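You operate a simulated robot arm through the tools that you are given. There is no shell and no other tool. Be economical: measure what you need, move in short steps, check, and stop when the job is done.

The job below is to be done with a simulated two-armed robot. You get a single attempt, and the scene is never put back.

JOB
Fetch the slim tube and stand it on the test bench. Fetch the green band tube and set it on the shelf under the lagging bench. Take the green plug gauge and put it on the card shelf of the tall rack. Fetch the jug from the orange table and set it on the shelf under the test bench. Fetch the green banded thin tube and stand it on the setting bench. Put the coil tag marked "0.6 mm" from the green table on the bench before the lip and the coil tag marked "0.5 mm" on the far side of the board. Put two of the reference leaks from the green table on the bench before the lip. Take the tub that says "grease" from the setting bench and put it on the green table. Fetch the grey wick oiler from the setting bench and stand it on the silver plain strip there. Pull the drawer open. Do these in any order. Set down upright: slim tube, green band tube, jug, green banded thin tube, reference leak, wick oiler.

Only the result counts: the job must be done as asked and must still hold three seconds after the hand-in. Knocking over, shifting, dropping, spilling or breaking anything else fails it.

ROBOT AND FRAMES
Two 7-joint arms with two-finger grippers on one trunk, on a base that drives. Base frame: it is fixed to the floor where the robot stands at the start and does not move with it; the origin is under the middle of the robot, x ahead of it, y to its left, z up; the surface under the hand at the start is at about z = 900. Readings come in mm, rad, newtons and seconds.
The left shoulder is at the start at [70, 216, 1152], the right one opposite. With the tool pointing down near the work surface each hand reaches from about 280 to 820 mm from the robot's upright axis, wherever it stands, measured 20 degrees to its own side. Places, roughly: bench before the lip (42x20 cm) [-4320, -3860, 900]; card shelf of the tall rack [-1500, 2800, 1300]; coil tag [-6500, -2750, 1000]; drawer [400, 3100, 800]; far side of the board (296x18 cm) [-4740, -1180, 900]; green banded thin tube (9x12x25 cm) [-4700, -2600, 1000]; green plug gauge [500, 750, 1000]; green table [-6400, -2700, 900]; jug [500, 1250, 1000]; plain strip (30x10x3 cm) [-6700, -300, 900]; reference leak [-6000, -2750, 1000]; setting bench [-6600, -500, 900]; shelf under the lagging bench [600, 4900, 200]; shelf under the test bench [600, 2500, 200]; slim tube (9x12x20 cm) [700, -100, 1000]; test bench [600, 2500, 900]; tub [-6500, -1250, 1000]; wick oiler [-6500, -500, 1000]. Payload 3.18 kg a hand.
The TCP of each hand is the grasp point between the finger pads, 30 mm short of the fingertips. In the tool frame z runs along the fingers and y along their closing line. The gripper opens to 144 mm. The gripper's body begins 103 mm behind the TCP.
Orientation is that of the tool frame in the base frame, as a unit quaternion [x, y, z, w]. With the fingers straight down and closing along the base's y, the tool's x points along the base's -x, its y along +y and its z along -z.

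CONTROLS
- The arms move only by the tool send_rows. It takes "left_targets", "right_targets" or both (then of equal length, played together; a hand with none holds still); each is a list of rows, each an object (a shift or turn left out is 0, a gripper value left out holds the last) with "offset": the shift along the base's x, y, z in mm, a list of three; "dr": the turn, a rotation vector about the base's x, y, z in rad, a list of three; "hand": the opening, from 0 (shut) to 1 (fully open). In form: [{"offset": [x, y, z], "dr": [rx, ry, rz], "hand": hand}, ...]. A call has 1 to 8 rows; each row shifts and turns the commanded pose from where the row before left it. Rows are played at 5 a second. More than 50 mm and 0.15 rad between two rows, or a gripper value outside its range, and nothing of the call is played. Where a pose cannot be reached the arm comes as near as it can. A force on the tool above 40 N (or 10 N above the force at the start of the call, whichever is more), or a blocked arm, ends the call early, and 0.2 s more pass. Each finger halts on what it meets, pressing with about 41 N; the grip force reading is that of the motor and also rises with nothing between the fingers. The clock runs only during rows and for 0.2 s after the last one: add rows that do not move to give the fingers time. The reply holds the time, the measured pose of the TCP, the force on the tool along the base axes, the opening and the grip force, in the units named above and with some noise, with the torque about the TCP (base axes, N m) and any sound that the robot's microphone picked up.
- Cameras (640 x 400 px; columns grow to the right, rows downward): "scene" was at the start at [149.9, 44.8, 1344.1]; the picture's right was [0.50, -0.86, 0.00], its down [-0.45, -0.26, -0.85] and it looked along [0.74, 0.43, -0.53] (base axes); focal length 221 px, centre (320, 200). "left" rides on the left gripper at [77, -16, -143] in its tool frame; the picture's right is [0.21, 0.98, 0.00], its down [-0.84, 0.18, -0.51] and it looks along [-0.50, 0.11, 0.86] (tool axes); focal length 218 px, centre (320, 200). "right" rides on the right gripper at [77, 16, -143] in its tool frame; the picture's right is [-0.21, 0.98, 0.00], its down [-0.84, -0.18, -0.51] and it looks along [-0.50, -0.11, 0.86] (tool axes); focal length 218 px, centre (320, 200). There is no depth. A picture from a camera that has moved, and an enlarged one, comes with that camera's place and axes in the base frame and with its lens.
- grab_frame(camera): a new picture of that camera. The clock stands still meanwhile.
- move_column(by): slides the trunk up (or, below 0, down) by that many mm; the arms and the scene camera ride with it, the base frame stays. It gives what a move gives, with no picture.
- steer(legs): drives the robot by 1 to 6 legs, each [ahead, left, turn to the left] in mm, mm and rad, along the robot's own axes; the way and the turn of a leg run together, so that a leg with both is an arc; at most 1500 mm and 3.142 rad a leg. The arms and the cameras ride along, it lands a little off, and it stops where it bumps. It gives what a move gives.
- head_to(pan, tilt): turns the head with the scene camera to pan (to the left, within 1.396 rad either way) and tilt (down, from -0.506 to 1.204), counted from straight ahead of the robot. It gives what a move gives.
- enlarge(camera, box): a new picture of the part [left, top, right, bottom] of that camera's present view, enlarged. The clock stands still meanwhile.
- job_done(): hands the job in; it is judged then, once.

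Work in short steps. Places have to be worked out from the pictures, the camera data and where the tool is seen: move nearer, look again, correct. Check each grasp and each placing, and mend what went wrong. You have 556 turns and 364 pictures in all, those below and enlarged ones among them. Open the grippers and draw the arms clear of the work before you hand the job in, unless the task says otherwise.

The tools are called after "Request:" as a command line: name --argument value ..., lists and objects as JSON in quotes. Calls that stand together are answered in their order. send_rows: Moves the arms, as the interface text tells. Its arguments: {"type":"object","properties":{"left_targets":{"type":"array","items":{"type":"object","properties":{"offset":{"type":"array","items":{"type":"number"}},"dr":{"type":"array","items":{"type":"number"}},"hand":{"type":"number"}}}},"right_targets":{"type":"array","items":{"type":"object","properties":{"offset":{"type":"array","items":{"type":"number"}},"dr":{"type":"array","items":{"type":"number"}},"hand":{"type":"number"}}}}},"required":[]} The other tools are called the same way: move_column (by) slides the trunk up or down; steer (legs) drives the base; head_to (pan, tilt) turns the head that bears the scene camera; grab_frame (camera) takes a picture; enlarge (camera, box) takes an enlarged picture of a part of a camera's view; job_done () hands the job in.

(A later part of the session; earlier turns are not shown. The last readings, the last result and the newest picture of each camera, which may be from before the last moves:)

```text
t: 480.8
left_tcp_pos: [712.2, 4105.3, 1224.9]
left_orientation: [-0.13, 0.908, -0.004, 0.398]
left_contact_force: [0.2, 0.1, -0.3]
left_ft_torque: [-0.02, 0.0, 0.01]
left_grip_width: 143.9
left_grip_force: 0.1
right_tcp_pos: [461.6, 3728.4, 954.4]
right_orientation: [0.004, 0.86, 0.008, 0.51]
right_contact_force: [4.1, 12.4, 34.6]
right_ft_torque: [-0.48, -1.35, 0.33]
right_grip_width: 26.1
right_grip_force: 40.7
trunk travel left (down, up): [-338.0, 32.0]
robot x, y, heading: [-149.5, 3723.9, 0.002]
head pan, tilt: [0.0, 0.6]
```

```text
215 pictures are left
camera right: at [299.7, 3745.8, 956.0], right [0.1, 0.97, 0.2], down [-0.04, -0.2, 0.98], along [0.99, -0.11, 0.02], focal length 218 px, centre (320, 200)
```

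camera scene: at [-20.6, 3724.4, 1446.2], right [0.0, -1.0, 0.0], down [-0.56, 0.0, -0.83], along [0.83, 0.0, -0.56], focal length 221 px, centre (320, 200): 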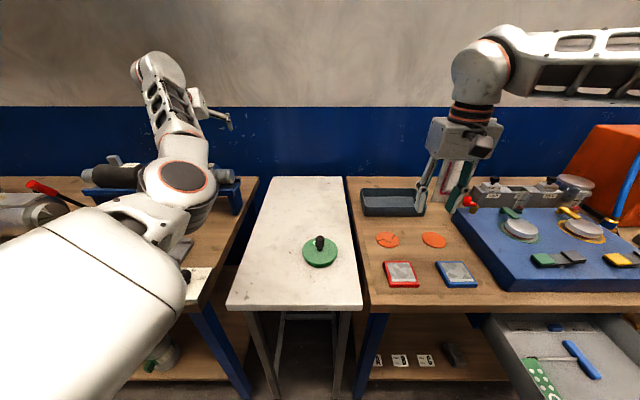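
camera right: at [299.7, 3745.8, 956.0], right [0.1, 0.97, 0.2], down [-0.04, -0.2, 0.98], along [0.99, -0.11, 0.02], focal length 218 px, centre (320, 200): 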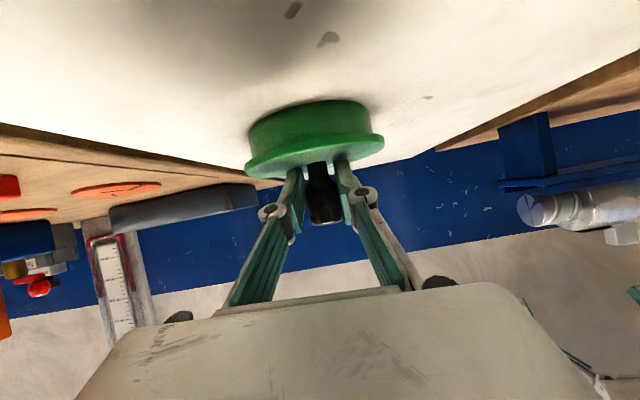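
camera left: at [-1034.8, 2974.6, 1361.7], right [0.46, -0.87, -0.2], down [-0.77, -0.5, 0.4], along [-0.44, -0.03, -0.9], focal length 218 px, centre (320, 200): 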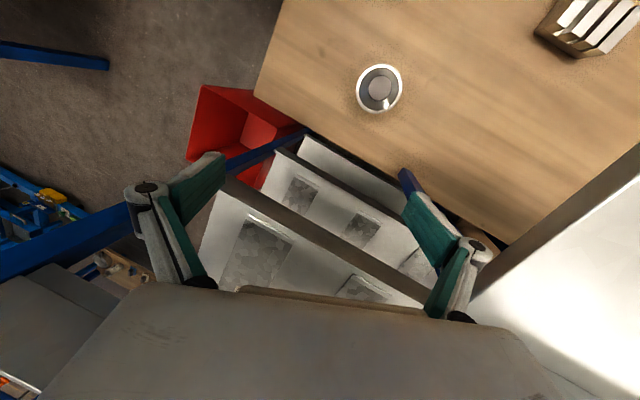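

Gripped (tips pressed on the disc). Lift and check.

Request:
send_rows --right_targets '[{"offset": [0, 0, 30]}, {"offset": [0, 0, 45]}, {"offset": [0, 0, 45]}, {"offset": [0, 0, 45]}]'

Request:
grab_frame --camera "right"

Request:
grab_frame --camera "scene"

```text
t: 481.8
left_tcp_pos: [714.9, 4103.7, 1224.9]
left_orientation: [-0.13, 0.909, -0.003, 0.397]
left_contact_force: [0.4, -1.2, -0.4]
left_ft_torque: [0.0, 0.0, 0.01]
left_grip_width: 143.8
left_grip_force: 0.0
right_tcp_pos: [464.1, 3707.3, 1098.2]
right_orientation: [0.014, 0.867, -0.008, 0.498]
right_contact_force: [-0.8, 0.0, -3.0]
right_ft_torque: [0.02, 0.03, -0.04]
right_grip_width: 25.8
right_grip_force: 40.6
trunk travel left (down, up): [-338.0, 32.0]
robot x, y, heading: [-151.9, 3724.3, 0.003]
head pan, tilt: [0.0, 0.6]
```

```text
214 pictures are left
camera right: at [302.7, 3729.4, 1105.0], right [0.14, 0.97, 0.18], down [-0.02, -0.18, 0.98], along [0.99, -0.14, -0.01], focal length 218 px, centre (320, 200)
```

right: 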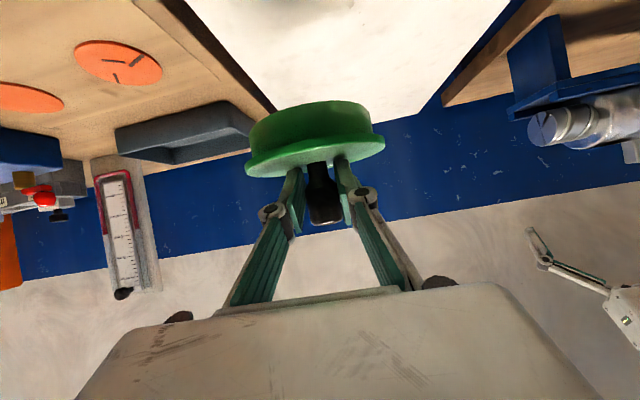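

```text
213 pictures are left
camera scene: at [-21.4, 3723.8, 1446.3], right [0.0, -1.0, 0.0], down [-0.56, 0.0, -0.83], along [0.83, 0.0, -0.56], focal length 221 px, centre (320, 200)
```

scene: 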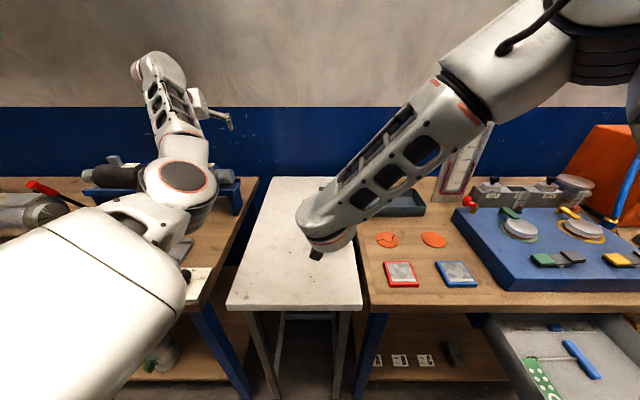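

Held. Now retract the left hand straight back and watch its elbow.

Request:
send_rows --left_targets '[{"offset": [-40, 0, 0]}, {"offset": [-40, 0, 0]}, {"offset": [-40, 0, 0]}, {"offset": [-40, 0, 0]}, {"offset": [-40, 0, 0]}, {"offset": [-40, 0, 0]}]'

Request:
grab_frame --camera "scene"

```text
t: 482.5
left_tcp_pos: [595.5, 4217.4, 1185.3]
left_orientation: [-0.251, 0.891, -0.059, 0.374]
left_contact_force: [-0.4, -0.2, 0.6]
left_ft_torque: [0.01, 0.0, 0.02]
left_grip_width: 144.0
left_grip_force: 0.0
right_tcp_pos: [466.4, 3707.2, 1102.1]
right_orientation: [0.018, 0.867, -0.005, 0.498]
right_contact_force: [-0.2, 0.0, -2.2]
right_ft_torque: [0.0, 0.06, 0.01]
right_grip_width: 26.2
right_grip_force: 41.3
trunk travel left (down, up): [-338.0, 32.0]
robot x, y, heading: [-149.8, 3725.5, 0.003]
head pan, tilt: [0.0, 0.6]
stopped in row 3 (left hand): the arm was blocked; the commanded pose is now the measured one
```

```text
212 pictures are left
camera scene: at [-21.4, 3723.8, 1446.3], right [0.0, -1.0, 0.0], down [-0.56, 0.0, -0.83], along [0.83, 0.0, -0.56], focal length 221 px, centre (320, 200)
```

scene: 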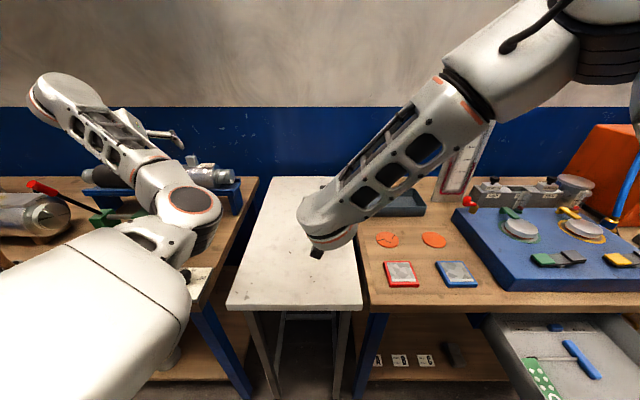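

Elbow is inside. I'll back up and stretch the left arm fully forward, then bring it inward so the elbow can fall outward.

Request:
steer --legs '[[-190, 0, 0]]'

Request:
send_rows --left_targets '[{"offset": [45, -10, 15]}, {"offset": [45, -10, 15]}, {"offset": [45, -15, 10]}, {"offset": [45, -15, 10]}, {"offset": [45, -15, 5]}, {"offset": [45, -15, 0]}, {"offset": [45, -15, 0]}, {"offset": [45, -15, 0]}]'

Request:
grab_frame --camera "scene"

```text
t: 484.1
left_tcp_pos: [406.7, 4219.9, 1183.3]
left_orientation: [-0.251, 0.891, -0.058, 0.373]
left_contact_force: [-0.9, 0.3, -0.1]
left_ft_torque: [0.02, -0.03, -0.01]
left_grip_width: 144.0
left_grip_force: 0.0
right_tcp_pos: [277.8, 3706.4, 1103.3]
right_orientation: [0.017, 0.866, -0.005, 0.5]
right_contact_force: [-0.8, -0.1, -3.3]
right_ft_torque: [-0.01, 0.04, 0.0]
right_grip_width: 26.1
right_grip_force: 40.9
trunk travel left (down, up): [-338.0, 32.0]
robot x, y, heading: [-337.9, 3722.5, 0.002]
head pan, tilt: [0.0, 0.6]
```

```text
t: 485.9
left_tcp_pos: [555.4, 4178.0, 1218.7]
left_orientation: [-0.251, 0.892, -0.059, 0.372]
left_contact_force: [0.4, 0.1, 0.1]
left_ft_torque: [0.03, 0.0, 0.0]
left_grip_width: 144.1
left_grip_force: 0.1
left hand out of reach, approached as far as the arm can: row 4, 5, 6, 7, 8
right_tcp_pos: [278.2, 3707.0, 1102.5]
right_orientation: [0.018, 0.866, -0.006, 0.499]
right_contact_force: [0.6, -0.2, -2.9]
right_ft_torque: [0.01, 0.07, 0.02]
right_grip_width: 26.2
right_grip_force: 41.4
trunk travel left (down, up): [-338.0, 32.0]
robot x, y, heading: [-339.9, 3723.9, 0.006]
head pan, tilt: [0.0, 0.6]
```

```text
211 pictures are left
camera scene: at [-209.3, 3724.0, 1446.2], right [0.0, -1.0, 0.0], down [-0.57, 0.0, -0.83], along [0.83, 0.0, -0.57], focal length 221 px, centre (320, 200)
```

scene: 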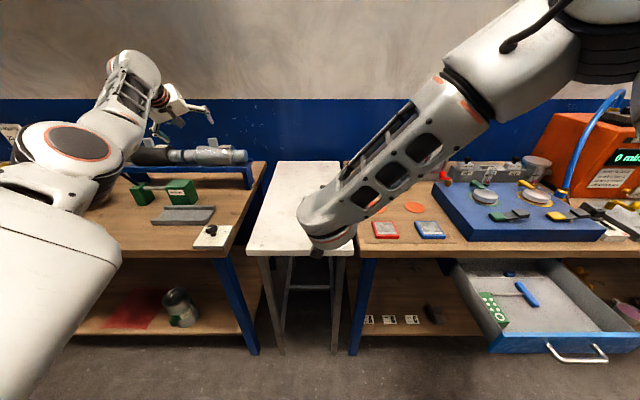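

The elbow has moved outward. Retract inward gently.

Request:
send_rows --left_targets '[{"offset": [-20, -35, 0], "dr": [0.06, 0, 0.05]}, {"offset": [-25, -35, 0], "dr": [0.06, 0, 0.05]}, {"offset": [-30, -35, 0], "dr": [0.06, 0, 0.05]}, {"offset": [-35, -30, 0], "dr": [0.06, 0, 0.05]}, {"offset": [-40, -20, 0], "dr": [0.06, 0, 0.02]}, {"offset": [-40, -10, 0], "dr": [0.06, 0, 0]}]'

Request:
grab_frame --camera "scene"

```text
t: 486.8
left_tcp_pos: [430.8, 4235.0, 1187.5]
left_orientation: [-0.426, 0.83, 0.042, 0.357]
left_contact_force: [-0.5, -0.9, 0.2]
left_ft_torque: [0.01, -0.02, 0.03]
left_grip_width: 144.0
left_grip_force: 0.0
right_tcp_pos: [278.5, 3706.6, 1102.1]
right_orientation: [0.018, 0.867, -0.005, 0.498]
right_contact_force: [-0.4, 0.6, -2.9]
right_ft_torque: [0.02, 0.04, 0.0]
right_grip_width: 26.0
right_grip_force: 41.0
trunk travel left (down, up): [-338.0, 32.0]
robot x, y, heading: [-341.8, 3726.7, 0.009]
head pan, tilt: [0.0, 0.6]
stopped in row 4 (left hand): the arm was blocked; the commanded pose is now the measured one
```

```text
210 pictures are left
camera scene: at [-208.9, 3725.2, 1446.1], right [0.0, -1.0, 0.0], down [-0.57, 0.0, -0.82], along [0.82, 0.0, -0.57], focal length 221 px, centre (320, 200)
```

scene: 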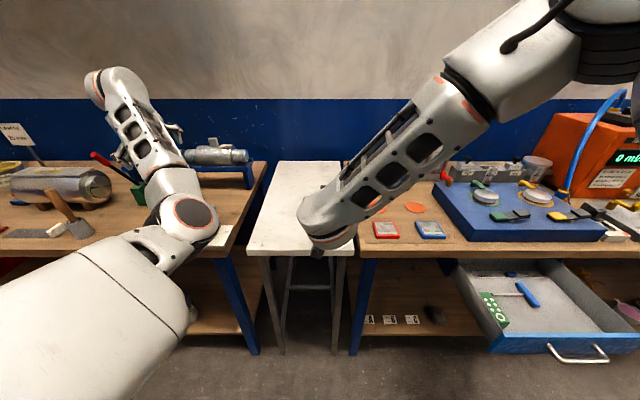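

Wrong yaw sign there. Extend again and apply the correct yaw (to the right).

Request:
send_rows --left_targets '[{"offset": [45, -10, 10]}, {"offset": [45, -10, 10]}, {"offset": [45, -10, 10], "dr": [0.05, -0.014, -0.138]}, {"offset": [40, -10, 5], "dr": [0.05, -0.014, -0.138]}, {"offset": [30, -10, 0], "dr": [0.05, -0.014, -0.138]}, {"offset": [0, -10, 0], "dr": [0.05, -0.014, -0.138]}, {"offset": [0, -10, 0], "dr": [0.05, -0.014, -0.138]}, {"offset": [0, -10, 0], "dr": [0.05, -0.014, -0.138]}]'

Request:
grab_frame --camera "scene"

```text
t: 488.6
left_tcp_pos: [571.3, 4175.8, 1175.0]
left_orientation: [0.002, 0.901, 0.0, 0.433]
left_contact_force: [-0.2, -0.4, -0.4]
left_ft_torque: [0.01, -0.01, -0.02]
left_grip_width: 144.1
left_grip_force: 0.1
left hand out of reach, approached as far as the arm can: row 3, 4, 5
right_tcp_pos: [278.4, 3706.3, 1101.8]
right_orientation: [0.018, 0.866, -0.006, 0.499]
right_contact_force: [1.1, 0.2, -3.5]
right_ft_torque: [0.0, 0.02, 0.02]
right_grip_width: 25.8
right_grip_force: 40.7
trunk travel left (down, up): [-338.0, 32.0]
robot x, y, heading: [-340.0, 3725.9, -0.001]
head pan, tilt: [0.0, 0.6]
```

```text
209 pictures are left
camera scene: at [-209.2, 3724.2, 1446.2], right [0.0, -1.0, 0.0], down [-0.57, 0.0, -0.82], along [0.82, 0.0, -0.57], focal length 221 px, centre (320, 200)
```

scene: 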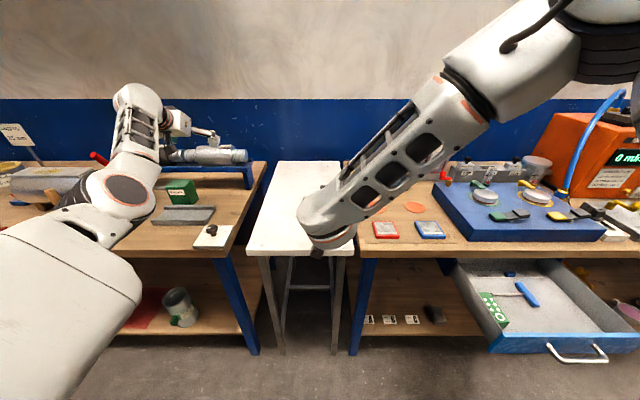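

Now bring it inward at extension with the clean pitched pose.

Request:
send_rows --left_targets '[{"offset": [-5, -40, 5]}, {"offset": [-10, -40, 5]}, {"offset": [-10, -40, 5]}, {"offset": [-10, -40, 5]}, {"offset": [-15, -40, 5]}, {"offset": [-20, -20, 0]}]'

Request:
grab_frame --camera "scene"

```text
t: 489.9
left_tcp_pos: [508.5, 4137.7, 1242.7]
left_orientation: [-0.091, 0.885, 0.046, 0.454]
left_contact_force: [1.0, 0.8, -0.1]
left_ft_torque: [-0.03, 0.01, 0.01]
left_grip_width: 143.8
left_grip_force: 0.1
right_tcp_pos: [277.9, 3706.9, 1101.9]
right_orientation: [0.018, 0.867, -0.006, 0.498]
right_contact_force: [0.3, 0.8, -3.2]
right_ft_torque: [0.0, 0.03, -0.03]
right_grip_width: 25.7
right_grip_force: 41.4
trunk travel left (down, up): [-338.0, 32.0]
robot x, y, heading: [-340.3, 3726.9, 0.004]
head pan, tilt: [0.0, 0.6]
stopped in row 6 (left hand): the arm was blocked; the commanded pose is now the measured one
```

```text
208 pictures are left
camera scene: at [-209.8, 3724.8, 1446.2], right [0.0, -1.0, 0.0], down [-0.56, 0.0, -0.83], along [0.83, 0.0, -0.56], focal length 221 px, centre (320, 200)
```

scene: 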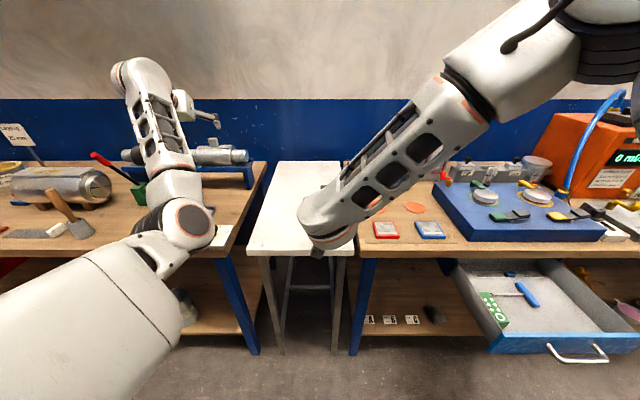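

The left elbow stays low-inside; I'll just park the left arm compactly and work with the right. Retract it outward/back.

Request:
send_rows --left_targets '[{"offset": [-40, 25, 0]}, {"offset": [-40, 25, 0]}, {"offset": [-40, 25, 0]}, {"offset": [-40, 25, 0]}, {"offset": [-45, 15, 0]}, {"offset": [-45, 15, 0]}, {"offset": [-45, 15, 0]}, {"offset": [-45, 15, 0]}]'

Request:
grab_frame --camera "scene"

```text
t: 491.7
left_tcp_pos: [167.2, 4290.5, 1239.7]
left_orientation: [-0.086, 0.887, 0.044, 0.452]
left_contact_force: [-0.1, 0.2, 0.1]
left_ft_torque: [0.02, -0.05, 0.01]
left_grip_width: 144.1
left_grip_force: 0.0
right_tcp_pos: [276.8, 3706.7, 1102.5]
right_orientation: [0.018, 0.866, -0.005, 0.499]
right_contact_force: [-0.4, 0.3, -2.8]
right_ft_torque: [-0.03, 0.04, 0.01]
right_grip_width: 26.1
right_grip_force: 40.8
trunk travel left (down, up): [-338.0, 32.0]
robot x, y, heading: [-338.4, 3727.1, 0.005]
head pan, tilt: [0.0, 0.6]
```

```text
207 pictures are left
camera scene: at [-210.4, 3724.3, 1446.3], right [0.0, -1.0, 0.0], down [-0.56, 0.0, -0.83], along [0.83, 0.0, -0.56], focal length 221 px, centre (320, 200)
```

scene: 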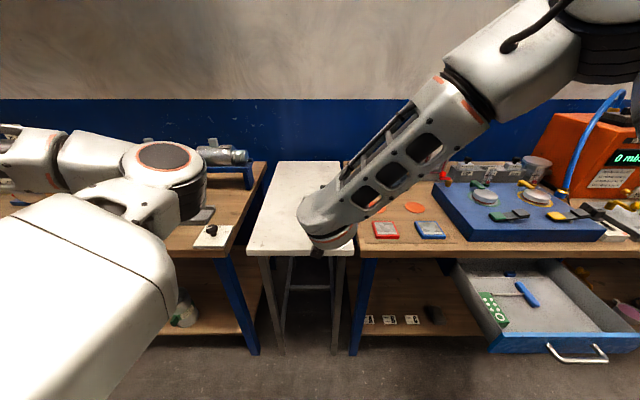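

Left arm parked. Look for a westward route at the south end: drive to about y=600 and turn to face west.

Request:
steer --legs '[[10, -1100, -0.005], [0, -1000, 0], [0, -1020, 0]]'

Request:
steer --legs '[[0, 0, 1.57]]'

Request:
head_to --pan 1.2 --tilt 0.3

Request:
grab_frame --camera "scene"

```text
t: 507.9
left_tcp_pos: [190.1, 2399.1, 1239.6]
left_orientation: [-0.084, 0.887, 0.043, 0.452]
left_contact_force: [-0.5, 0.2, 0.6]
left_ft_torque: [0.06, 0.03, 0.06]
left_grip_width: 144.0
left_grip_force: 0.1
right_tcp_pos: [296.9, 1812.0, 1099.7]
right_orientation: [0.022, 0.867, -0.006, 0.498]
right_contact_force: [-0.5, -1.1, -3.4]
right_ft_torque: [0.02, 0.05, 0.13]
right_grip_width: 25.8
right_grip_force: 41.7
trunk travel left (down, up): [-338.0, 32.0]
robot x, y, heading: [-318.8, 1839.6, -0.008]
head pan, tilt: [0.0, 0.6]
stopped in leg 2: the robot was blocked; the commanded pose is now the measured one
```

```text
t: 512.1
left_tcp_pos: [-892.5, 2340.3, 1238.6]
left_orientation: [0.691, -0.562, -0.352, -0.286]
left_contact_force: [6.5, 2.9, 0.0]
left_ft_torque: [-0.03, 0.04, 0.0]
left_grip_width: 142.8
left_grip_force: 0.1
right_tcp_pos: [-308.0, 2457.1, 1100.9]
right_orientation: [-0.604, 0.622, 0.351, 0.354]
right_contact_force: [0.4, -0.2, -1.8]
right_ft_torque: [-0.07, 0.0, -0.03]
right_grip_width: 26.0
right_grip_force: 41.0
trunk travel left (down, up): [-338.0, 32.0]
robot x, y, heading: [-320.2, 1839.4, 1.587]
head pan, tilt: [0.0, 0.6]
```

```text
t: 513.5
left_tcp_pos: [-892.8, 2339.3, 1238.3]
left_orientation: [0.692, -0.562, -0.352, -0.286]
left_contact_force: [5.7, 1.8, 0.7]
left_ft_torque: [-0.05, 0.0, 0.05]
left_grip_width: 143.1
left_grip_force: 0.1
right_tcp_pos: [-307.4, 2455.9, 1100.8]
right_orientation: [-0.604, 0.622, 0.351, 0.354]
right_contact_force: [0.1, 0.0, -2.9]
right_ft_torque: [-0.03, 0.02, -0.02]
right_grip_width: 26.1
right_grip_force: 40.3
trunk travel left (down, up): [-338.0, 32.0]
robot x, y, heading: [-321.8, 1837.7, 1.586]
head pan, tilt: [1.201, 0.3]
```

```text
206 pictures are left
camera scene: at [-406.1, 1910.9, 1473.7], right [0.35, 0.94, 0.0], down [0.28, -0.1, -0.96], along [-0.9, 0.33, -0.3], focal length 221 px, centre (320, 200)
```

scene: 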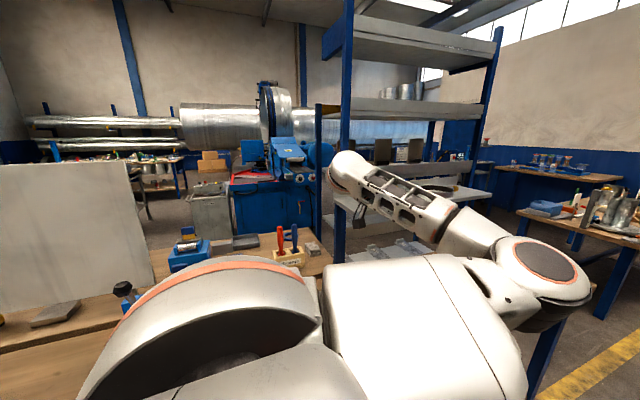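

Blocked at y=1840 and now the left hand touches something. Turn back a little and check the test bench (slim tube!).

Request:
steer --legs '[[0, 0, -0.35]]'

Request:
head_to --pan -1.2 --tilt 0.5

Request:
grab_frame --camera "scene"

```text
t: 515.0
left_tcp_pos: [-684.9, 2507.1, 1238.0]
left_orientation: [-0.583, 0.674, 0.297, 0.343]
left_contact_force: [0.2, -0.2, -0.8]
left_ft_torque: [-0.02, 0.01, -0.02]
left_grip_width: 144.2
left_grip_force: 0.0
right_tcp_pos: [-95.9, 2414.6, 1101.7]
right_orientation: [-0.484, 0.719, 0.283, 0.41]
right_contact_force: [-0.2, 0.5, -3.5]
right_ft_torque: [-0.06, 0.02, 0.0]
right_grip_width: 25.9
right_grip_force: 41.2
trunk travel left (down, up): [-338.0, 32.0]
robot x, y, heading: [-322.9, 1839.6, 1.236]
head pan, tilt: [1.201, 0.3]
```

```text
t: 517.2
left_tcp_pos: [-686.1, 2506.3, 1237.6]
left_orientation: [-0.582, 0.674, 0.297, 0.344]
left_contact_force: [-0.2, -0.6, -0.1]
left_ft_torque: [0.0, -0.01, 0.02]
left_grip_width: 144.0
left_grip_force: 0.0
right_tcp_pos: [-96.5, 2413.8, 1100.8]
right_orientation: [-0.485, 0.718, 0.283, 0.41]
right_contact_force: [-0.2, -0.3, -3.7]
right_ft_torque: [-0.06, 0.03, -0.02]
right_grip_width: 25.9
right_grip_force: 41.6
trunk travel left (down, up): [-338.0, 32.0]
robot x, y, heading: [-322.6, 1836.5, 1.234]
head pan, tilt: [-1.201, 0.499]
```

```text
205 pictures are left
camera scene: at [-214.8, 1878.4, 1455.3], right [0.03, -1.0, 0.0], down [-0.48, -0.02, -0.88], along [0.88, 0.03, -0.48], focal length 221 px, centre (320, 200)
```

scene: 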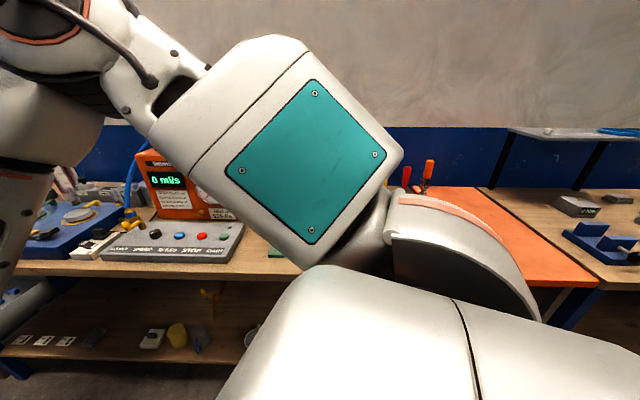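

Slim tube hidden. Move 450 along +y, then turn toward the bench and look.

Request:
steer --legs '[[425, 148, 0], [0, 0, -0.9]]'

Request:
head_to --pan -0.9 --tilt 0.5

Request:
grab_frame --camera "scene"

```text
t: 522.3
left_tcp_pos: [-28.3, 2991.6, 1236.6]
left_orientation: [-0.234, 0.86, 0.119, 0.438]
left_contact_force: [0.6, -0.4, 0.3]
left_ft_torque: [-0.03, 0.01, -0.01]
left_grip_width: 144.0
left_grip_force: 0.1
right_tcp_pos: [268.8, 2474.3, 1100.1]
right_orientation: [-0.125, 0.858, 0.077, 0.493]
right_contact_force: [-0.9, 0.9, -3.1]
right_ft_torque: [-0.01, 0.08, -0.02]
right_grip_width: 26.2
right_grip_force: 41.3
trunk travel left (down, up): [-338.0, 32.0]
robot x, y, heading: [-321.1, 2289.9, 0.335]
head pan, tilt: [-1.201, 0.499]
```

```text
t: 523.1
left_tcp_pos: [-26.8, 2991.3, 1238.0]
left_orientation: [-0.233, 0.86, 0.119, 0.438]
left_contact_force: [-1.9, -1.0, -0.1]
left_ft_torque: [-0.03, 0.01, 0.01]
left_grip_width: 144.1
left_grip_force: 0.0
right_tcp_pos: [268.1, 2473.8, 1100.1]
right_orientation: [-0.125, 0.858, 0.076, 0.493]
right_contact_force: [-0.6, 0.8, -3.9]
right_ft_torque: [-0.05, 0.06, 0.02]
right_grip_width: 25.9
right_grip_force: 41.2
trunk travel left (down, up): [-338.0, 32.0]
robot x, y, heading: [-322.2, 2288.3, 0.334]
head pan, tilt: [-0.901, 0.499]
```

```text
204 pictures are left
camera scene: at [-205.7, 2253.8, 1455.3], right [-0.54, -0.84, 0.0], down [-0.4, 0.26, -0.88], along [0.74, -0.47, -0.48], focal length 221 px, centre (320, 200)
```

scene: 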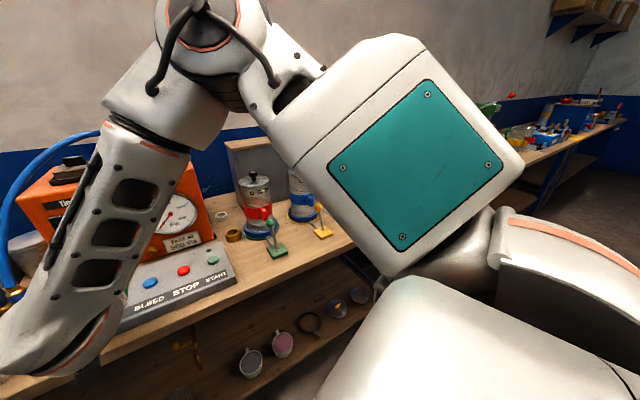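

The slim tube is not visible between the levers – it may have been struck. Turn to heading 0 so the gap in my view points there.

Request:
steer --legs '[[0, 0, -0.334]]'

Request:
head_to --pan -0.7 --tilt 0.6

Request:
grab_frame --camera "scene"

```text
t: 524.5
left_tcp_pos: [186.5, 2856.5, 1237.7]
left_orientation: [-0.088, 0.887, 0.045, 0.452]
left_contact_force: [0.2, -0.1, 0.2]
left_ft_torque: [0.01, 0.02, 0.03]
left_grip_width: 144.0
left_grip_force: 0.0
right_tcp_pos: [295.7, 2270.4, 1100.4]
right_orientation: [0.019, 0.866, -0.006, 0.499]
right_contact_force: [-0.4, 0.3, -3.1]
right_ft_torque: [0.01, 0.0, 0.02]
right_grip_width: 26.2
right_grip_force: 40.6
trunk travel left (down, up): [-338.0, 32.0]
robot x, y, heading: [-321.5, 2291.9, -0.0]
head pan, tilt: [-0.901, 0.499]
```

```text
t: 525.3
left_tcp_pos: [185.7, 2857.6, 1238.7]
left_orientation: [-0.087, 0.887, 0.044, 0.452]
left_contact_force: [0.7, -0.4, 0.0]
left_ft_torque: [0.0, -0.02, -0.01]
left_grip_width: 144.2
left_grip_force: 0.1
right_tcp_pos: [295.9, 2269.9, 1101.0]
right_orientation: [0.018, 0.867, -0.006, 0.499]
right_contact_force: [0.1, 0.4, -2.5]
right_ft_torque: [-0.01, 0.0, 0.0]
right_grip_width: 25.9
right_grip_force: 40.7
trunk travel left (down, up): [-338.0, 32.0]
robot x, y, heading: [-323.9, 2288.5, -0.001]
head pan, tilt: [-0.7, 0.6]
```

```text
203 pictures are left
camera scene: at [-212.6, 2232.8, 1446.2], right [-0.64, -0.76, 0.0], down [-0.43, 0.36, -0.83], along [0.63, -0.53, -0.56], focal length 221 px, centre (320, 200)
```

scene: 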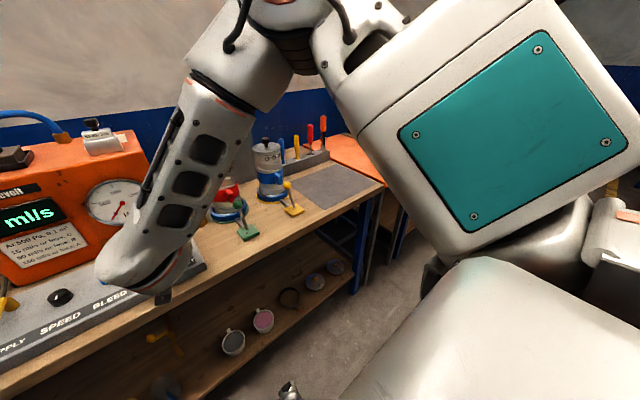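

Something metallic lies on the floor at the bottom of the view. Look down at it.

Request:
head_to --pan -0.5 --tilt 1.1

Request:
grab_frame --camera "scene"

```text
t: 526.2
left_tcp_pos: [185.5, 2856.6, 1237.6]
left_orientation: [-0.087, 0.887, 0.044, 0.451]
left_contact_force: [0.1, -0.7, 0.2]
left_ft_torque: [0.01, -0.01, -0.01]
left_grip_width: 144.0
left_grip_force: 0.1
right_tcp_pos: [296.4, 2269.5, 1101.1]
right_orientation: [0.019, 0.867, -0.007, 0.498]
right_contact_force: [0.1, 0.4, -3.4]
right_ft_torque: [0.0, 0.05, 0.04]
right_grip_width: 26.2
right_grip_force: 40.9
trunk travel left (down, up): [-338.0, 32.0]
robot x, y, heading: [-318.2, 2290.8, -0.002]
head pan, tilt: [-0.499, 1.1]
```

```text
202 pictures are left
camera scene: at [-224.8, 2259.4, 1407.6], right [-0.48, -0.88, 0.0], down [-0.78, 0.43, -0.45], along [0.4, -0.22, -0.89], focal length 221 px, centre (320, 200)
```

scene: 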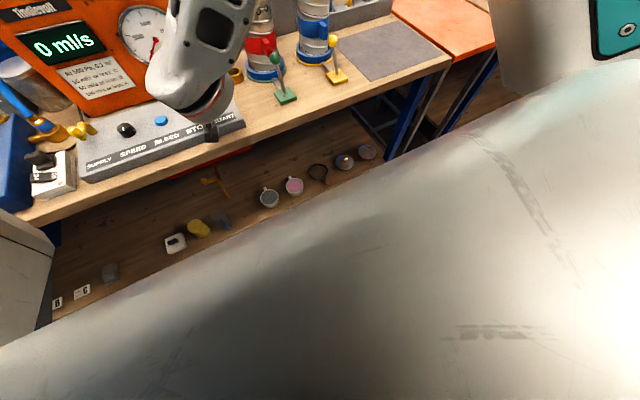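

Move away to the north and look back at the floor.

Request:
steer --legs '[[0, 600, 0]]'

Request:
head_to --pan -0.75 --tilt 0.75

Request:
grab_frame --camera "scene"

```text
t: 532.0
left_tcp_pos: [195.8, 3456.3, 1238.5]
left_orientation: [-0.082, 0.887, 0.042, 0.452]
left_contact_force: [0.4, 0.7, -0.9]
left_ft_torque: [-0.03, -0.01, 0.02]
left_grip_width: 144.1
left_grip_force: 0.0
right_tcp_pos: [297.8, 2866.8, 1100.7]
right_orientation: [0.024, 0.867, -0.009, 0.498]
right_contact_force: [0.0, -0.5, -3.2]
right_ft_torque: [-0.03, 0.04, 0.01]
right_grip_width: 26.0
right_grip_force: 40.8
trunk travel left (down, up): [-338.0, 32.0]
robot x, y, heading: [-318.5, 2891.5, -0.014]
head pan, tilt: [-0.499, 1.1]
```

```text
t: 532.8
left_tcp_pos: [195.3, 3455.1, 1236.3]
left_orientation: [-0.082, 0.887, 0.042, 0.452]
left_contact_force: [0.5, 0.0, -0.5]
left_ft_torque: [0.01, 0.02, 0.0]
left_grip_width: 143.9
left_grip_force: 0.2
right_tcp_pos: [298.3, 2866.8, 1099.7]
right_orientation: [0.024, 0.866, -0.009, 0.499]
right_contact_force: [0.3, 0.0, -2.0]
right_ft_torque: [0.04, 0.05, -0.02]
right_grip_width: 26.2
right_grip_force: 40.7
trunk travel left (down, up): [-338.0, 32.0]
robot x, y, heading: [-319.6, 2891.9, -0.011]
head pan, tilt: [-0.75, 0.75]
```

```text
201 pictures are left
camera scene: at [-217.2, 2835.8, 1433.2], right [-0.69, -0.72, 0.0], down [-0.49, 0.47, -0.73], along [0.53, -0.5, -0.68], focal length 221 px, centre (320, 200)
```

scene: 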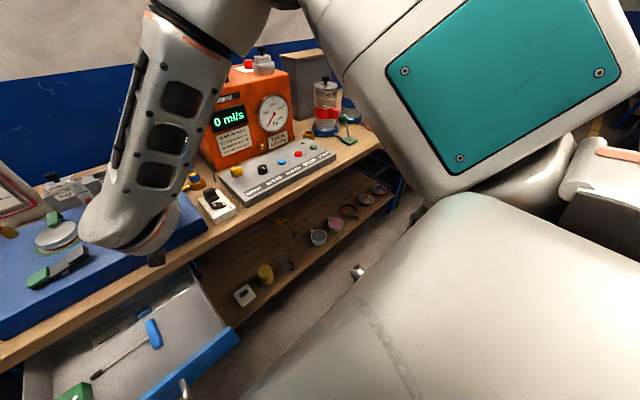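

Consistent location ≈[181,2110] on the floor. Zoom in.

Request:
enlarge --camera "scene" --box '[310, 230, 410, 300]'

```text
5.71 times, centred on (360, 265) of scene
camera zoom: at [-217.2, 2835.8, 1433.2], right [-0.69, -0.72, 0.0], down [-0.49, 0.47, -0.73], along [0.53, -0.5, -0.68], focal length 1265 px, centre (91, -171)
```

zoom: 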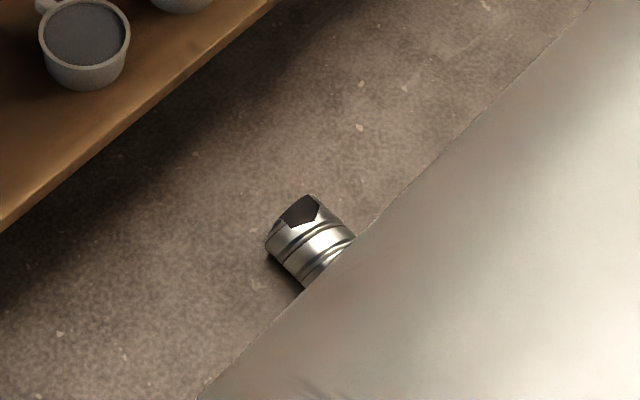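

The slim tube was knocked to the floor by the carried gauge (lying, bottom end toward +x). I'll mend it: first park the gauge on the white table again.

Request:
steer --legs '[[-15, 835, 0.011], [185, 0, 0]]'

Request:
head_to --pan 0 --tilt 0.6

Request:
grab_frame --camera "right"

```text
t: 541.7
left_tcp_pos: [378.4, 4293.8, 1237.7]
left_orientation: [-0.081, 0.888, 0.041, 0.452]
left_contact_force: [0.1, -0.8, -0.5]
left_ft_torque: [-0.03, -0.03, 0.03]
left_grip_width: 144.0
left_grip_force: 0.2
right_tcp_pos: [480.1, 3704.0, 1100.4]
right_orientation: [0.026, 0.867, -0.01, 0.498]
right_contact_force: [1.4, -0.2, -3.0]
right_ft_torque: [0.02, 0.04, 0.03]
right_grip_width: 26.2
right_grip_force: 40.7
trunk travel left (down, up): [-338.0, 32.0]
robot x, y, heading: [-138.5, 3732.8, -0.02]
head pan, tilt: [-0.75, 0.75]
```

```text
t: 542.8
left_tcp_pos: [377.0, 4293.5, 1238.5]
left_orientation: [-0.082, 0.887, 0.042, 0.452]
left_contact_force: [-1.0, 0.2, -0.6]
left_ft_torque: [-0.01, 0.02, -0.01]
left_grip_width: 144.1
left_grip_force: 0.1
right_tcp_pos: [477.3, 3705.3, 1100.5]
right_orientation: [0.026, 0.867, -0.01, 0.498]
right_contact_force: [-0.3, -0.1, -2.6]
right_ft_torque: [0.03, 0.03, 0.02]
right_grip_width: 26.3
right_grip_force: 40.6
trunk travel left (down, up): [-338.0, 32.0]
robot x, y, heading: [-139.0, 3733.7, -0.013]
head pan, tilt: [0.0, 0.6]
```

```text
199 pictures are left
camera right: at [317.9, 3729.8, 1106.8], right [0.16, 0.97, 0.19], down [-0.02, -0.19, 0.98], along [0.99, -0.16, -0.01], focal length 218 px, centre (320, 200)
```

right: 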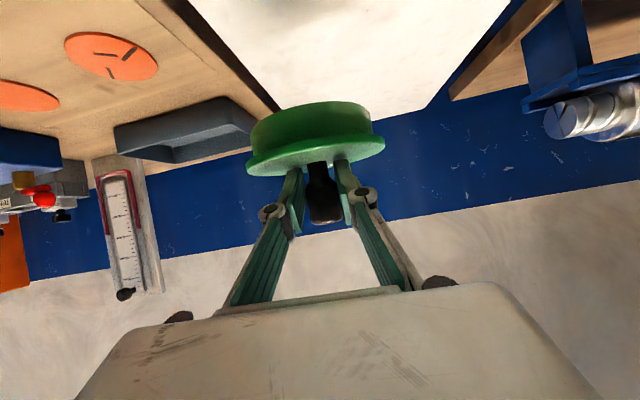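

Lower the gauge onto the white table (contact expected near z≈953).

Request:
send_rows --right_targets '[{"offset": [0, 10, -45]}, {"offset": [0, 10, -45]}, {"offset": [0, 0, -35]}, {"offset": [0, 0, -12]}, {"offset": [0, 0, -6]}, {"offset": [0, 0, -4]}]'

```text
t: 544.2
left_tcp_pos: [376.7, 4293.3, 1239.1]
left_orientation: [-0.08, 0.888, 0.041, 0.452]
left_contact_force: [0.2, -0.3, 0.2]
left_ft_torque: [0.01, -0.01, -0.02]
left_grip_width: 144.1
left_grip_force: 0.0
right_tcp_pos: [484.6, 3717.7, 956.8]
right_orientation: [0.035, 0.866, -0.011, 0.498]
right_contact_force: [0.9, 1.3, 0.6]
right_ft_torque: [-0.01, -0.19, 0.14]
right_grip_width: 26.2
right_grip_force: 40.8
trunk travel left (down, up): [-338.0, 32.0]
robot x, y, heading: [-137.7, 3734.8, -0.017]
head pan, tilt: [0.0, 0.6]
```

Request:
send_rows --right_targets '[{"offset": [0, 0, -3]}, {"offset": [0, 0, -2]}, {"hand": 0.3}, {"hand": 0.45}, {"offset": [-40, 0, 5]}, {"offset": [-45, 0, 20]}, {"offset": [-40, 0, 30]}, {"offset": [0, -20, 45]}]'

Request:
grab_frame --camera "scene"

```text
t: 545.2
left_tcp_pos: [376.0, 4292.9, 1238.9]
left_orientation: [-0.081, 0.887, 0.041, 0.453]
left_contact_force: [-0.4, -1.0, 0.2]
left_ft_torque: [-0.04, 0.0, -0.03]
left_grip_width: 144.0
left_grip_force: 0.1
right_tcp_pos: [483.7, 3718.0, 955.9]
right_orientation: [0.035, 0.862, -0.01, 0.505]
right_contact_force: [-5.0, 1.9, 17.8]
right_ft_torque: [-0.32, -0.47, -0.08]
right_grip_width: 26.5
right_grip_force: 40.9
trunk travel left (down, up): [-338.0, 32.0]
robot x, y, heading: [-140.9, 3732.0, -0.018]
head pan, tilt: [0.0, 0.6]
stopped in row 5 (right hand): the force on the tool passed its limit at 58 N (the readings are from after the stop); the commanded pose is now the measured one
```

```text
198 pictures are left
camera scene: at [-10.7, 3731.8, 1446.3], right [-0.01, -1.0, 0.0], down [-0.56, 0.01, -0.83], along [0.83, -0.01, -0.56], focal length 221 px, centre (320, 200)
```

scene: 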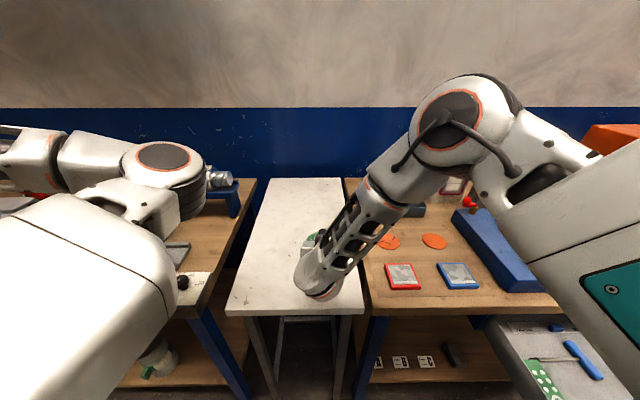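

Request:
send_rows --right_targets '[{"hand": 0.3}, {"hand": 0.45}, {"hand": 0.45}]'

Request:
grab_frame --camera "right"

```text
t: 546.0
left_tcp_pos: [377.3, 4293.8, 1237.8]
left_orientation: [-0.081, 0.887, 0.041, 0.453]
left_contact_force: [0.7, -0.1, 0.7]
left_ft_torque: [0.01, 0.0, 0.01]
left_grip_width: 143.9
left_grip_force: 0.0
right_tcp_pos: [483.1, 3718.2, 953.9]
right_orientation: [0.036, 0.863, -0.01, 0.503]
right_contact_force: [1.8, -0.1, 13.9]
right_ft_torque: [0.14, -0.31, 0.14]
right_grip_width: 64.3
right_grip_force: 0.0
trunk travel left (down, up): [-338.0, 32.0]
robot x, y, heading: [-142.2, 3736.5, -0.015]
head pan, tilt: [0.0, 0.6]
```

```text
197 pictures are left
camera right: at [323.3, 3745.4, 958.6], right [0.17, 0.96, 0.2], down [-0.04, -0.2, 0.98], along [0.98, -0.18, 0.01], focal length 218 px, centre (320, 200)
```

right: 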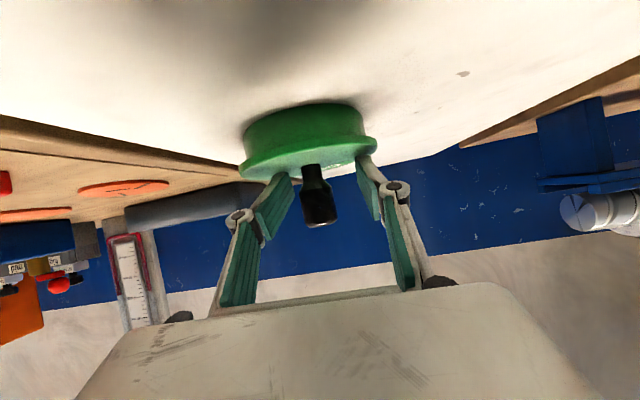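

Released. Retract up and back.

Request:
send_rows --right_targets '[{"offset": [-5, 0, 12]}, {"offset": [-40, 0, 15]}, {"offset": [-40, 0, 25]}, {"offset": [-30, -20, 35]}, {"offset": [0, -35, 35]}, {"offset": [0, -35, 35]}]'

Request:
steer --legs '[[-185, 0, 0.015], [0, -1400, 0]]'

Request:
head_to --pan -0.3 --tilt 1.0

Request:
grab_frame --camera "scene"

```text
refused: row 4 steps farther than a row can; nothing moved
```

```text
t: 550.1
left_tcp_pos: [183.5, 4176.0, 1238.2]
left_orientation: [-0.091, 0.886, 0.046, 0.453]
left_contact_force: [0.0, -0.2, -0.1]
left_ft_torque: [0.02, 0.04, 0.01]
left_grip_width: 143.8
left_grip_force: 0.1
right_tcp_pos: [303.8, 3611.9, 957.3]
right_orientation: [0.021, 0.862, 0.006, 0.506]
right_contact_force: [-3.6, 14.1, 12.8]
right_ft_torque: [0.68, -0.13, 0.43]
right_grip_width: 76.1
right_grip_force: 8.4
trunk travel left (down, up): [-338.0, 32.0]
robot x, y, heading: [-318.9, 3605.1, 0.004]
head pan, tilt: [0.0, 0.6]
stopped in leg 2: the force on the tool passed its limit at 45 N (the readings are from after the stop); the commanded pose is now the measured one
```

```text
t: 551.0
left_tcp_pos: [185.4, 4176.3, 1238.2]
left_orientation: [-0.09, 0.886, 0.045, 0.452]
left_contact_force: [0.1, -0.4, -0.4]
left_ft_torque: [0.03, 0.0, -0.01]
left_grip_width: 144.2
left_grip_force: 0.0
right_tcp_pos: [304.8, 3610.2, 956.1]
right_orientation: [0.021, 0.863, 0.004, 0.505]
right_contact_force: [-0.5, 17.4, 14.9]
right_ft_torque: [0.74, -0.15, 0.37]
right_grip_width: 76.9
right_grip_force: 9.8
trunk travel left (down, up): [-338.0, 32.0]
robot x, y, heading: [-318.2, 3605.8, -0.001]
head pan, tilt: [-0.3, 1.0]
```

```text
196 pictures are left
camera scene: at [-212.0, 3586.9, 1414.4], right [-0.29, -0.96, 0.0], down [-0.8, 0.24, -0.54], along [0.52, -0.16, -0.84], focal length 221 px, centre (320, 200)
```

scene: 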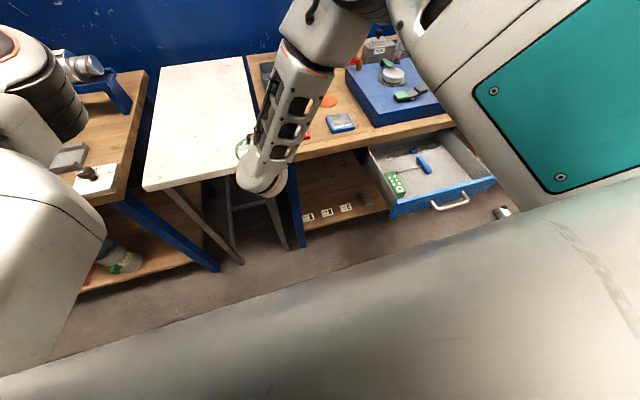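

The retract was refused, so the drive dragged the hand. Look with the right camera.

Request:
grab_frame --camera "right"

```text
195 pictures are left
camera right: at [143.5, 3632.4, 961.1], right [0.13, 0.97, 0.21], down [-0.04, -0.21, 0.98], along [0.99, -0.14, 0.01], focal length 218 px, centre (320, 200)
```

right: 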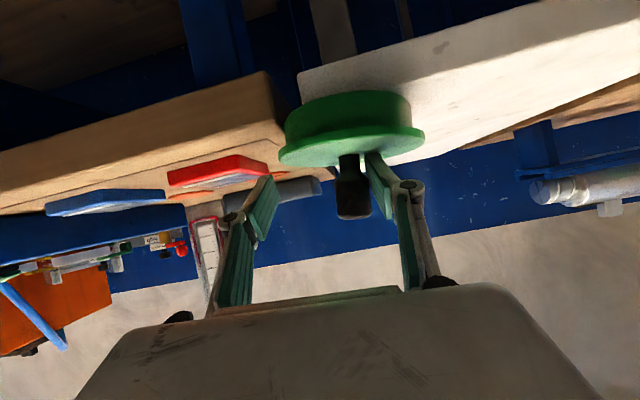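

The gauge stands at the table corner with the knob still between the fingers. Re-grip it right there.

Request:
send_rows --right_targets '[{"hand": 0.3}, {"hand": 0.1}, {"hand": 0}, {"hand": 0}]'

Request:
grab_frame --camera "right"

```text
t: 551.3
left_tcp_pos: [182.9, 4179.9, 1237.3]
left_orientation: [-0.091, 0.886, 0.045, 0.452]
left_contact_force: [-0.2, -0.4, -0.4]
left_ft_torque: [-0.03, 0.04, -0.02]
left_grip_width: 143.8
left_grip_force: 0.0
right_tcp_pos: [305.5, 3618.6, 959.5]
right_orientation: [0.017, 0.862, 0.011, 0.506]
right_contact_force: [-2.0, 21.0, 15.8]
right_ft_torque: [0.71, -0.03, 0.44]
right_grip_width: 56.3
right_grip_force: 11.0
trunk travel left (down, up): [-338.0, 32.0]
robot x, y, heading: [-317.5, 3602.9, 0.004]
head pan, tilt: [-0.3, 1.0]
stopped in row 1 (right hand): the force on the tool passed its limit at 44 N (the readings are from after the stop); the commanded pose is now the measured one
```

```text
194 pictures are left
camera right: at [143.6, 3637.9, 962.5], right [0.12, 0.97, 0.22], down [-0.04, -0.21, 0.98], along [0.99, -0.12, 0.01], focal length 218 px, centre (320, 200)
```

right: 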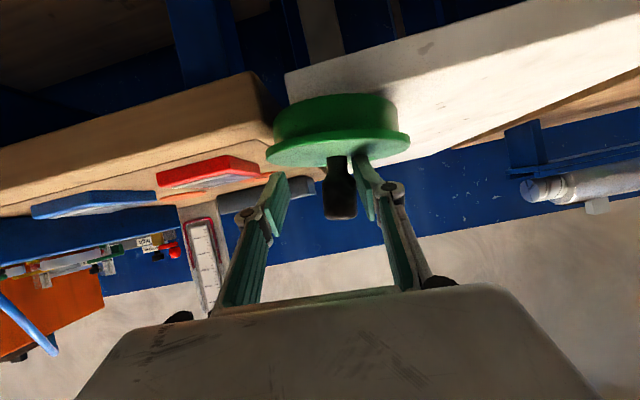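

Shift the hand +y 14 mm (to centre on the knob) and close.

Request:
send_rows --right_targets '[{"offset": [0, 14, 4]}, {"hand": 0.25}, {"hand": 0.1}, {"hand": 0}, {"hand": 0}]'

Request:
grab_frame --camera "right"

```text
t: 552.0
left_tcp_pos: [182.0, 4179.4, 1238.6]
left_orientation: [-0.092, 0.886, 0.045, 0.453]
left_contact_force: [-0.4, 0.1, 0.0]
left_ft_torque: [0.01, 0.01, -0.02]
left_grip_width: 144.1
left_grip_force: 0.1
right_tcp_pos: [313.8, 3627.1, 964.5]
right_orientation: [0.024, 0.86, 0.011, 0.509]
right_contact_force: [-0.9, 24.4, 21.0]
right_ft_torque: [0.8, -0.07, 0.37]
right_grip_width: 30.3
right_grip_force: 13.0
trunk travel left (down, up): [-338.0, 32.0]
robot x, y, heading: [-317.0, 3607.6, 0.007]
head pan, tilt: [-0.3, 1.0]
stopped in row 3 (right hand): the force on the tool passed its limit at 46 N (the readings are from after the stop); the commanded pose is now the measured one
```

```text
193 pictures are left
camera right: at [151.7, 3646.4, 967.2], right [0.13, 0.97, 0.23], down [-0.04, -0.22, 0.97], along [0.99, -0.13, 0.01], focal length 218 px, centre (320, 200)
```

right: 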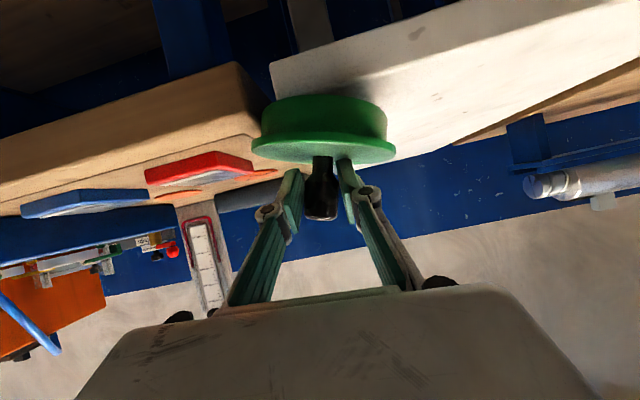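

Request:
send_rows --right_targets '[{"offset": [0, 4, 2], "hand": 0.1}, {"hand": 0}, {"hand": 0}]'

```text
t: 552.8
left_tcp_pos: [184.6, 4178.2, 1237.5]
left_orientation: [-0.091, 0.887, 0.044, 0.451]
left_contact_force: [0.0, 0.1, 0.6]
left_ft_torque: [-0.01, 0.01, 0.03]
left_grip_width: 144.0
left_grip_force: 0.0
right_tcp_pos: [313.8, 3625.0, 964.3]
right_orientation: [0.026, 0.861, 0.01, 0.508]
right_contact_force: [0.6, 30.6, 10.0]
right_ft_torque: [1.59, -0.09, 0.4]
right_grip_width: 30.0
right_grip_force: 40.9
trunk travel left (down, up): [-338.0, 32.0]
robot x, y, heading: [-317.5, 3605.5, 0.008]
head pan, tilt: [-0.3, 1.0]
```

Gripped at 30 mm. Lift slowly and look.

Request:
send_rows --right_targets '[{"offset": [0, 0, 10]}, {"offset": [0, 0, 25]}, {"offset": [0, 0, 35]}, {"offset": [0, 0, 35]}]'

Request:
grab_frame --camera "right"

```text
t: 554.0
left_tcp_pos: [188.0, 4175.6, 1238.0]
left_orientation: [-0.091, 0.886, 0.046, 0.452]
left_contact_force: [0.5, 0.0, 0.3]
left_ft_torque: [-0.01, 0.02, 0.0]
left_grip_width: 143.9
left_grip_force: 0.1
right_tcp_pos: [319.8, 3595.9, 1048.3]
right_orientation: [0.038, 0.868, -0.008, 0.496]
right_contact_force: [0.2, 0.7, -3.2]
right_ft_torque: [-0.02, 0.01, 0.0]
right_grip_width: 26.2
right_grip_force: 40.9
trunk travel left (down, up): [-338.0, 32.0]
robot x, y, heading: [-316.8, 3610.7, 0.008]
head pan, tilt: [-0.3, 1.0]
stopped in row 4 (right hand): the arm was blocked; the commanded pose is now the measured one
```

```text
192 pictures are left
camera right: at [159.9, 3625.3, 1056.4], right [0.18, 0.96, 0.2], down [-0.02, -0.2, 0.98], along [0.98, -0.18, -0.01], focal length 218 px, centre (320, 200)
```

right: 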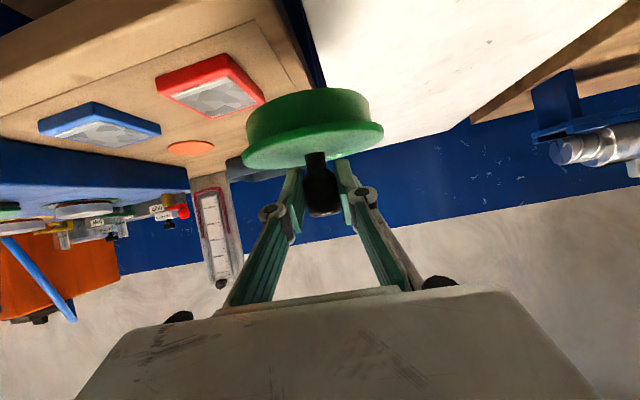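

Securely held again. Drive forward/left and set it down properly in the table middle.

Request:
steer --legs '[[150, 115, -0.008]]'

Request:
send_rows --right_targets '[{"offset": [0, 0, -45]}, {"offset": [0, 0, -35]}, {"offset": [0, 0, -6]}, {"offset": [0, 0, -4]}]'

```text
t: 555.7
left_tcp_pos: [341.9, 4286.4, 1237.8]
left_orientation: [-0.087, 0.887, 0.044, 0.452]
left_contact_force: [0.1, -0.4, 0.5]
left_ft_torque: [-0.02, -0.01, 0.0]
left_grip_width: 143.9
left_grip_force: 0.0
right_tcp_pos: [470.9, 3706.8, 1051.3]
right_orientation: [0.042, 0.867, -0.009, 0.497]
right_contact_force: [-0.5, 0.8, -2.5]
right_ft_torque: [-0.02, 0.05, -0.02]
right_grip_width: 26.2
right_grip_force: 41.0
trunk travel left (down, up): [-338.0, 32.0]
robot x, y, heading: [-164.8, 3718.2, -0.003]
head pan, tilt: [-0.3, 1.0]
```

```text
t: 556.7
left_tcp_pos: [340.1, 4286.8, 1240.1]
left_orientation: [-0.087, 0.886, 0.044, 0.453]
left_contact_force: [-0.1, 0.1, 0.6]
left_ft_torque: [0.01, -0.01, -0.04]
left_grip_width: 144.0
left_grip_force: 0.2
right_tcp_pos: [471.2, 3705.9, 963.6]
right_orientation: [0.043, 0.865, -0.009, 0.499]
right_contact_force: [-3.4, -0.6, 15.4]
right_ft_torque: [-0.58, -0.66, -0.14]
right_grip_width: 26.1
right_grip_force: 41.2
trunk travel left (down, up): [-338.0, 32.0]
robot x, y, heading: [-168.8, 3719.4, 0.001]
head pan, tilt: [-0.3, 1.0]
```

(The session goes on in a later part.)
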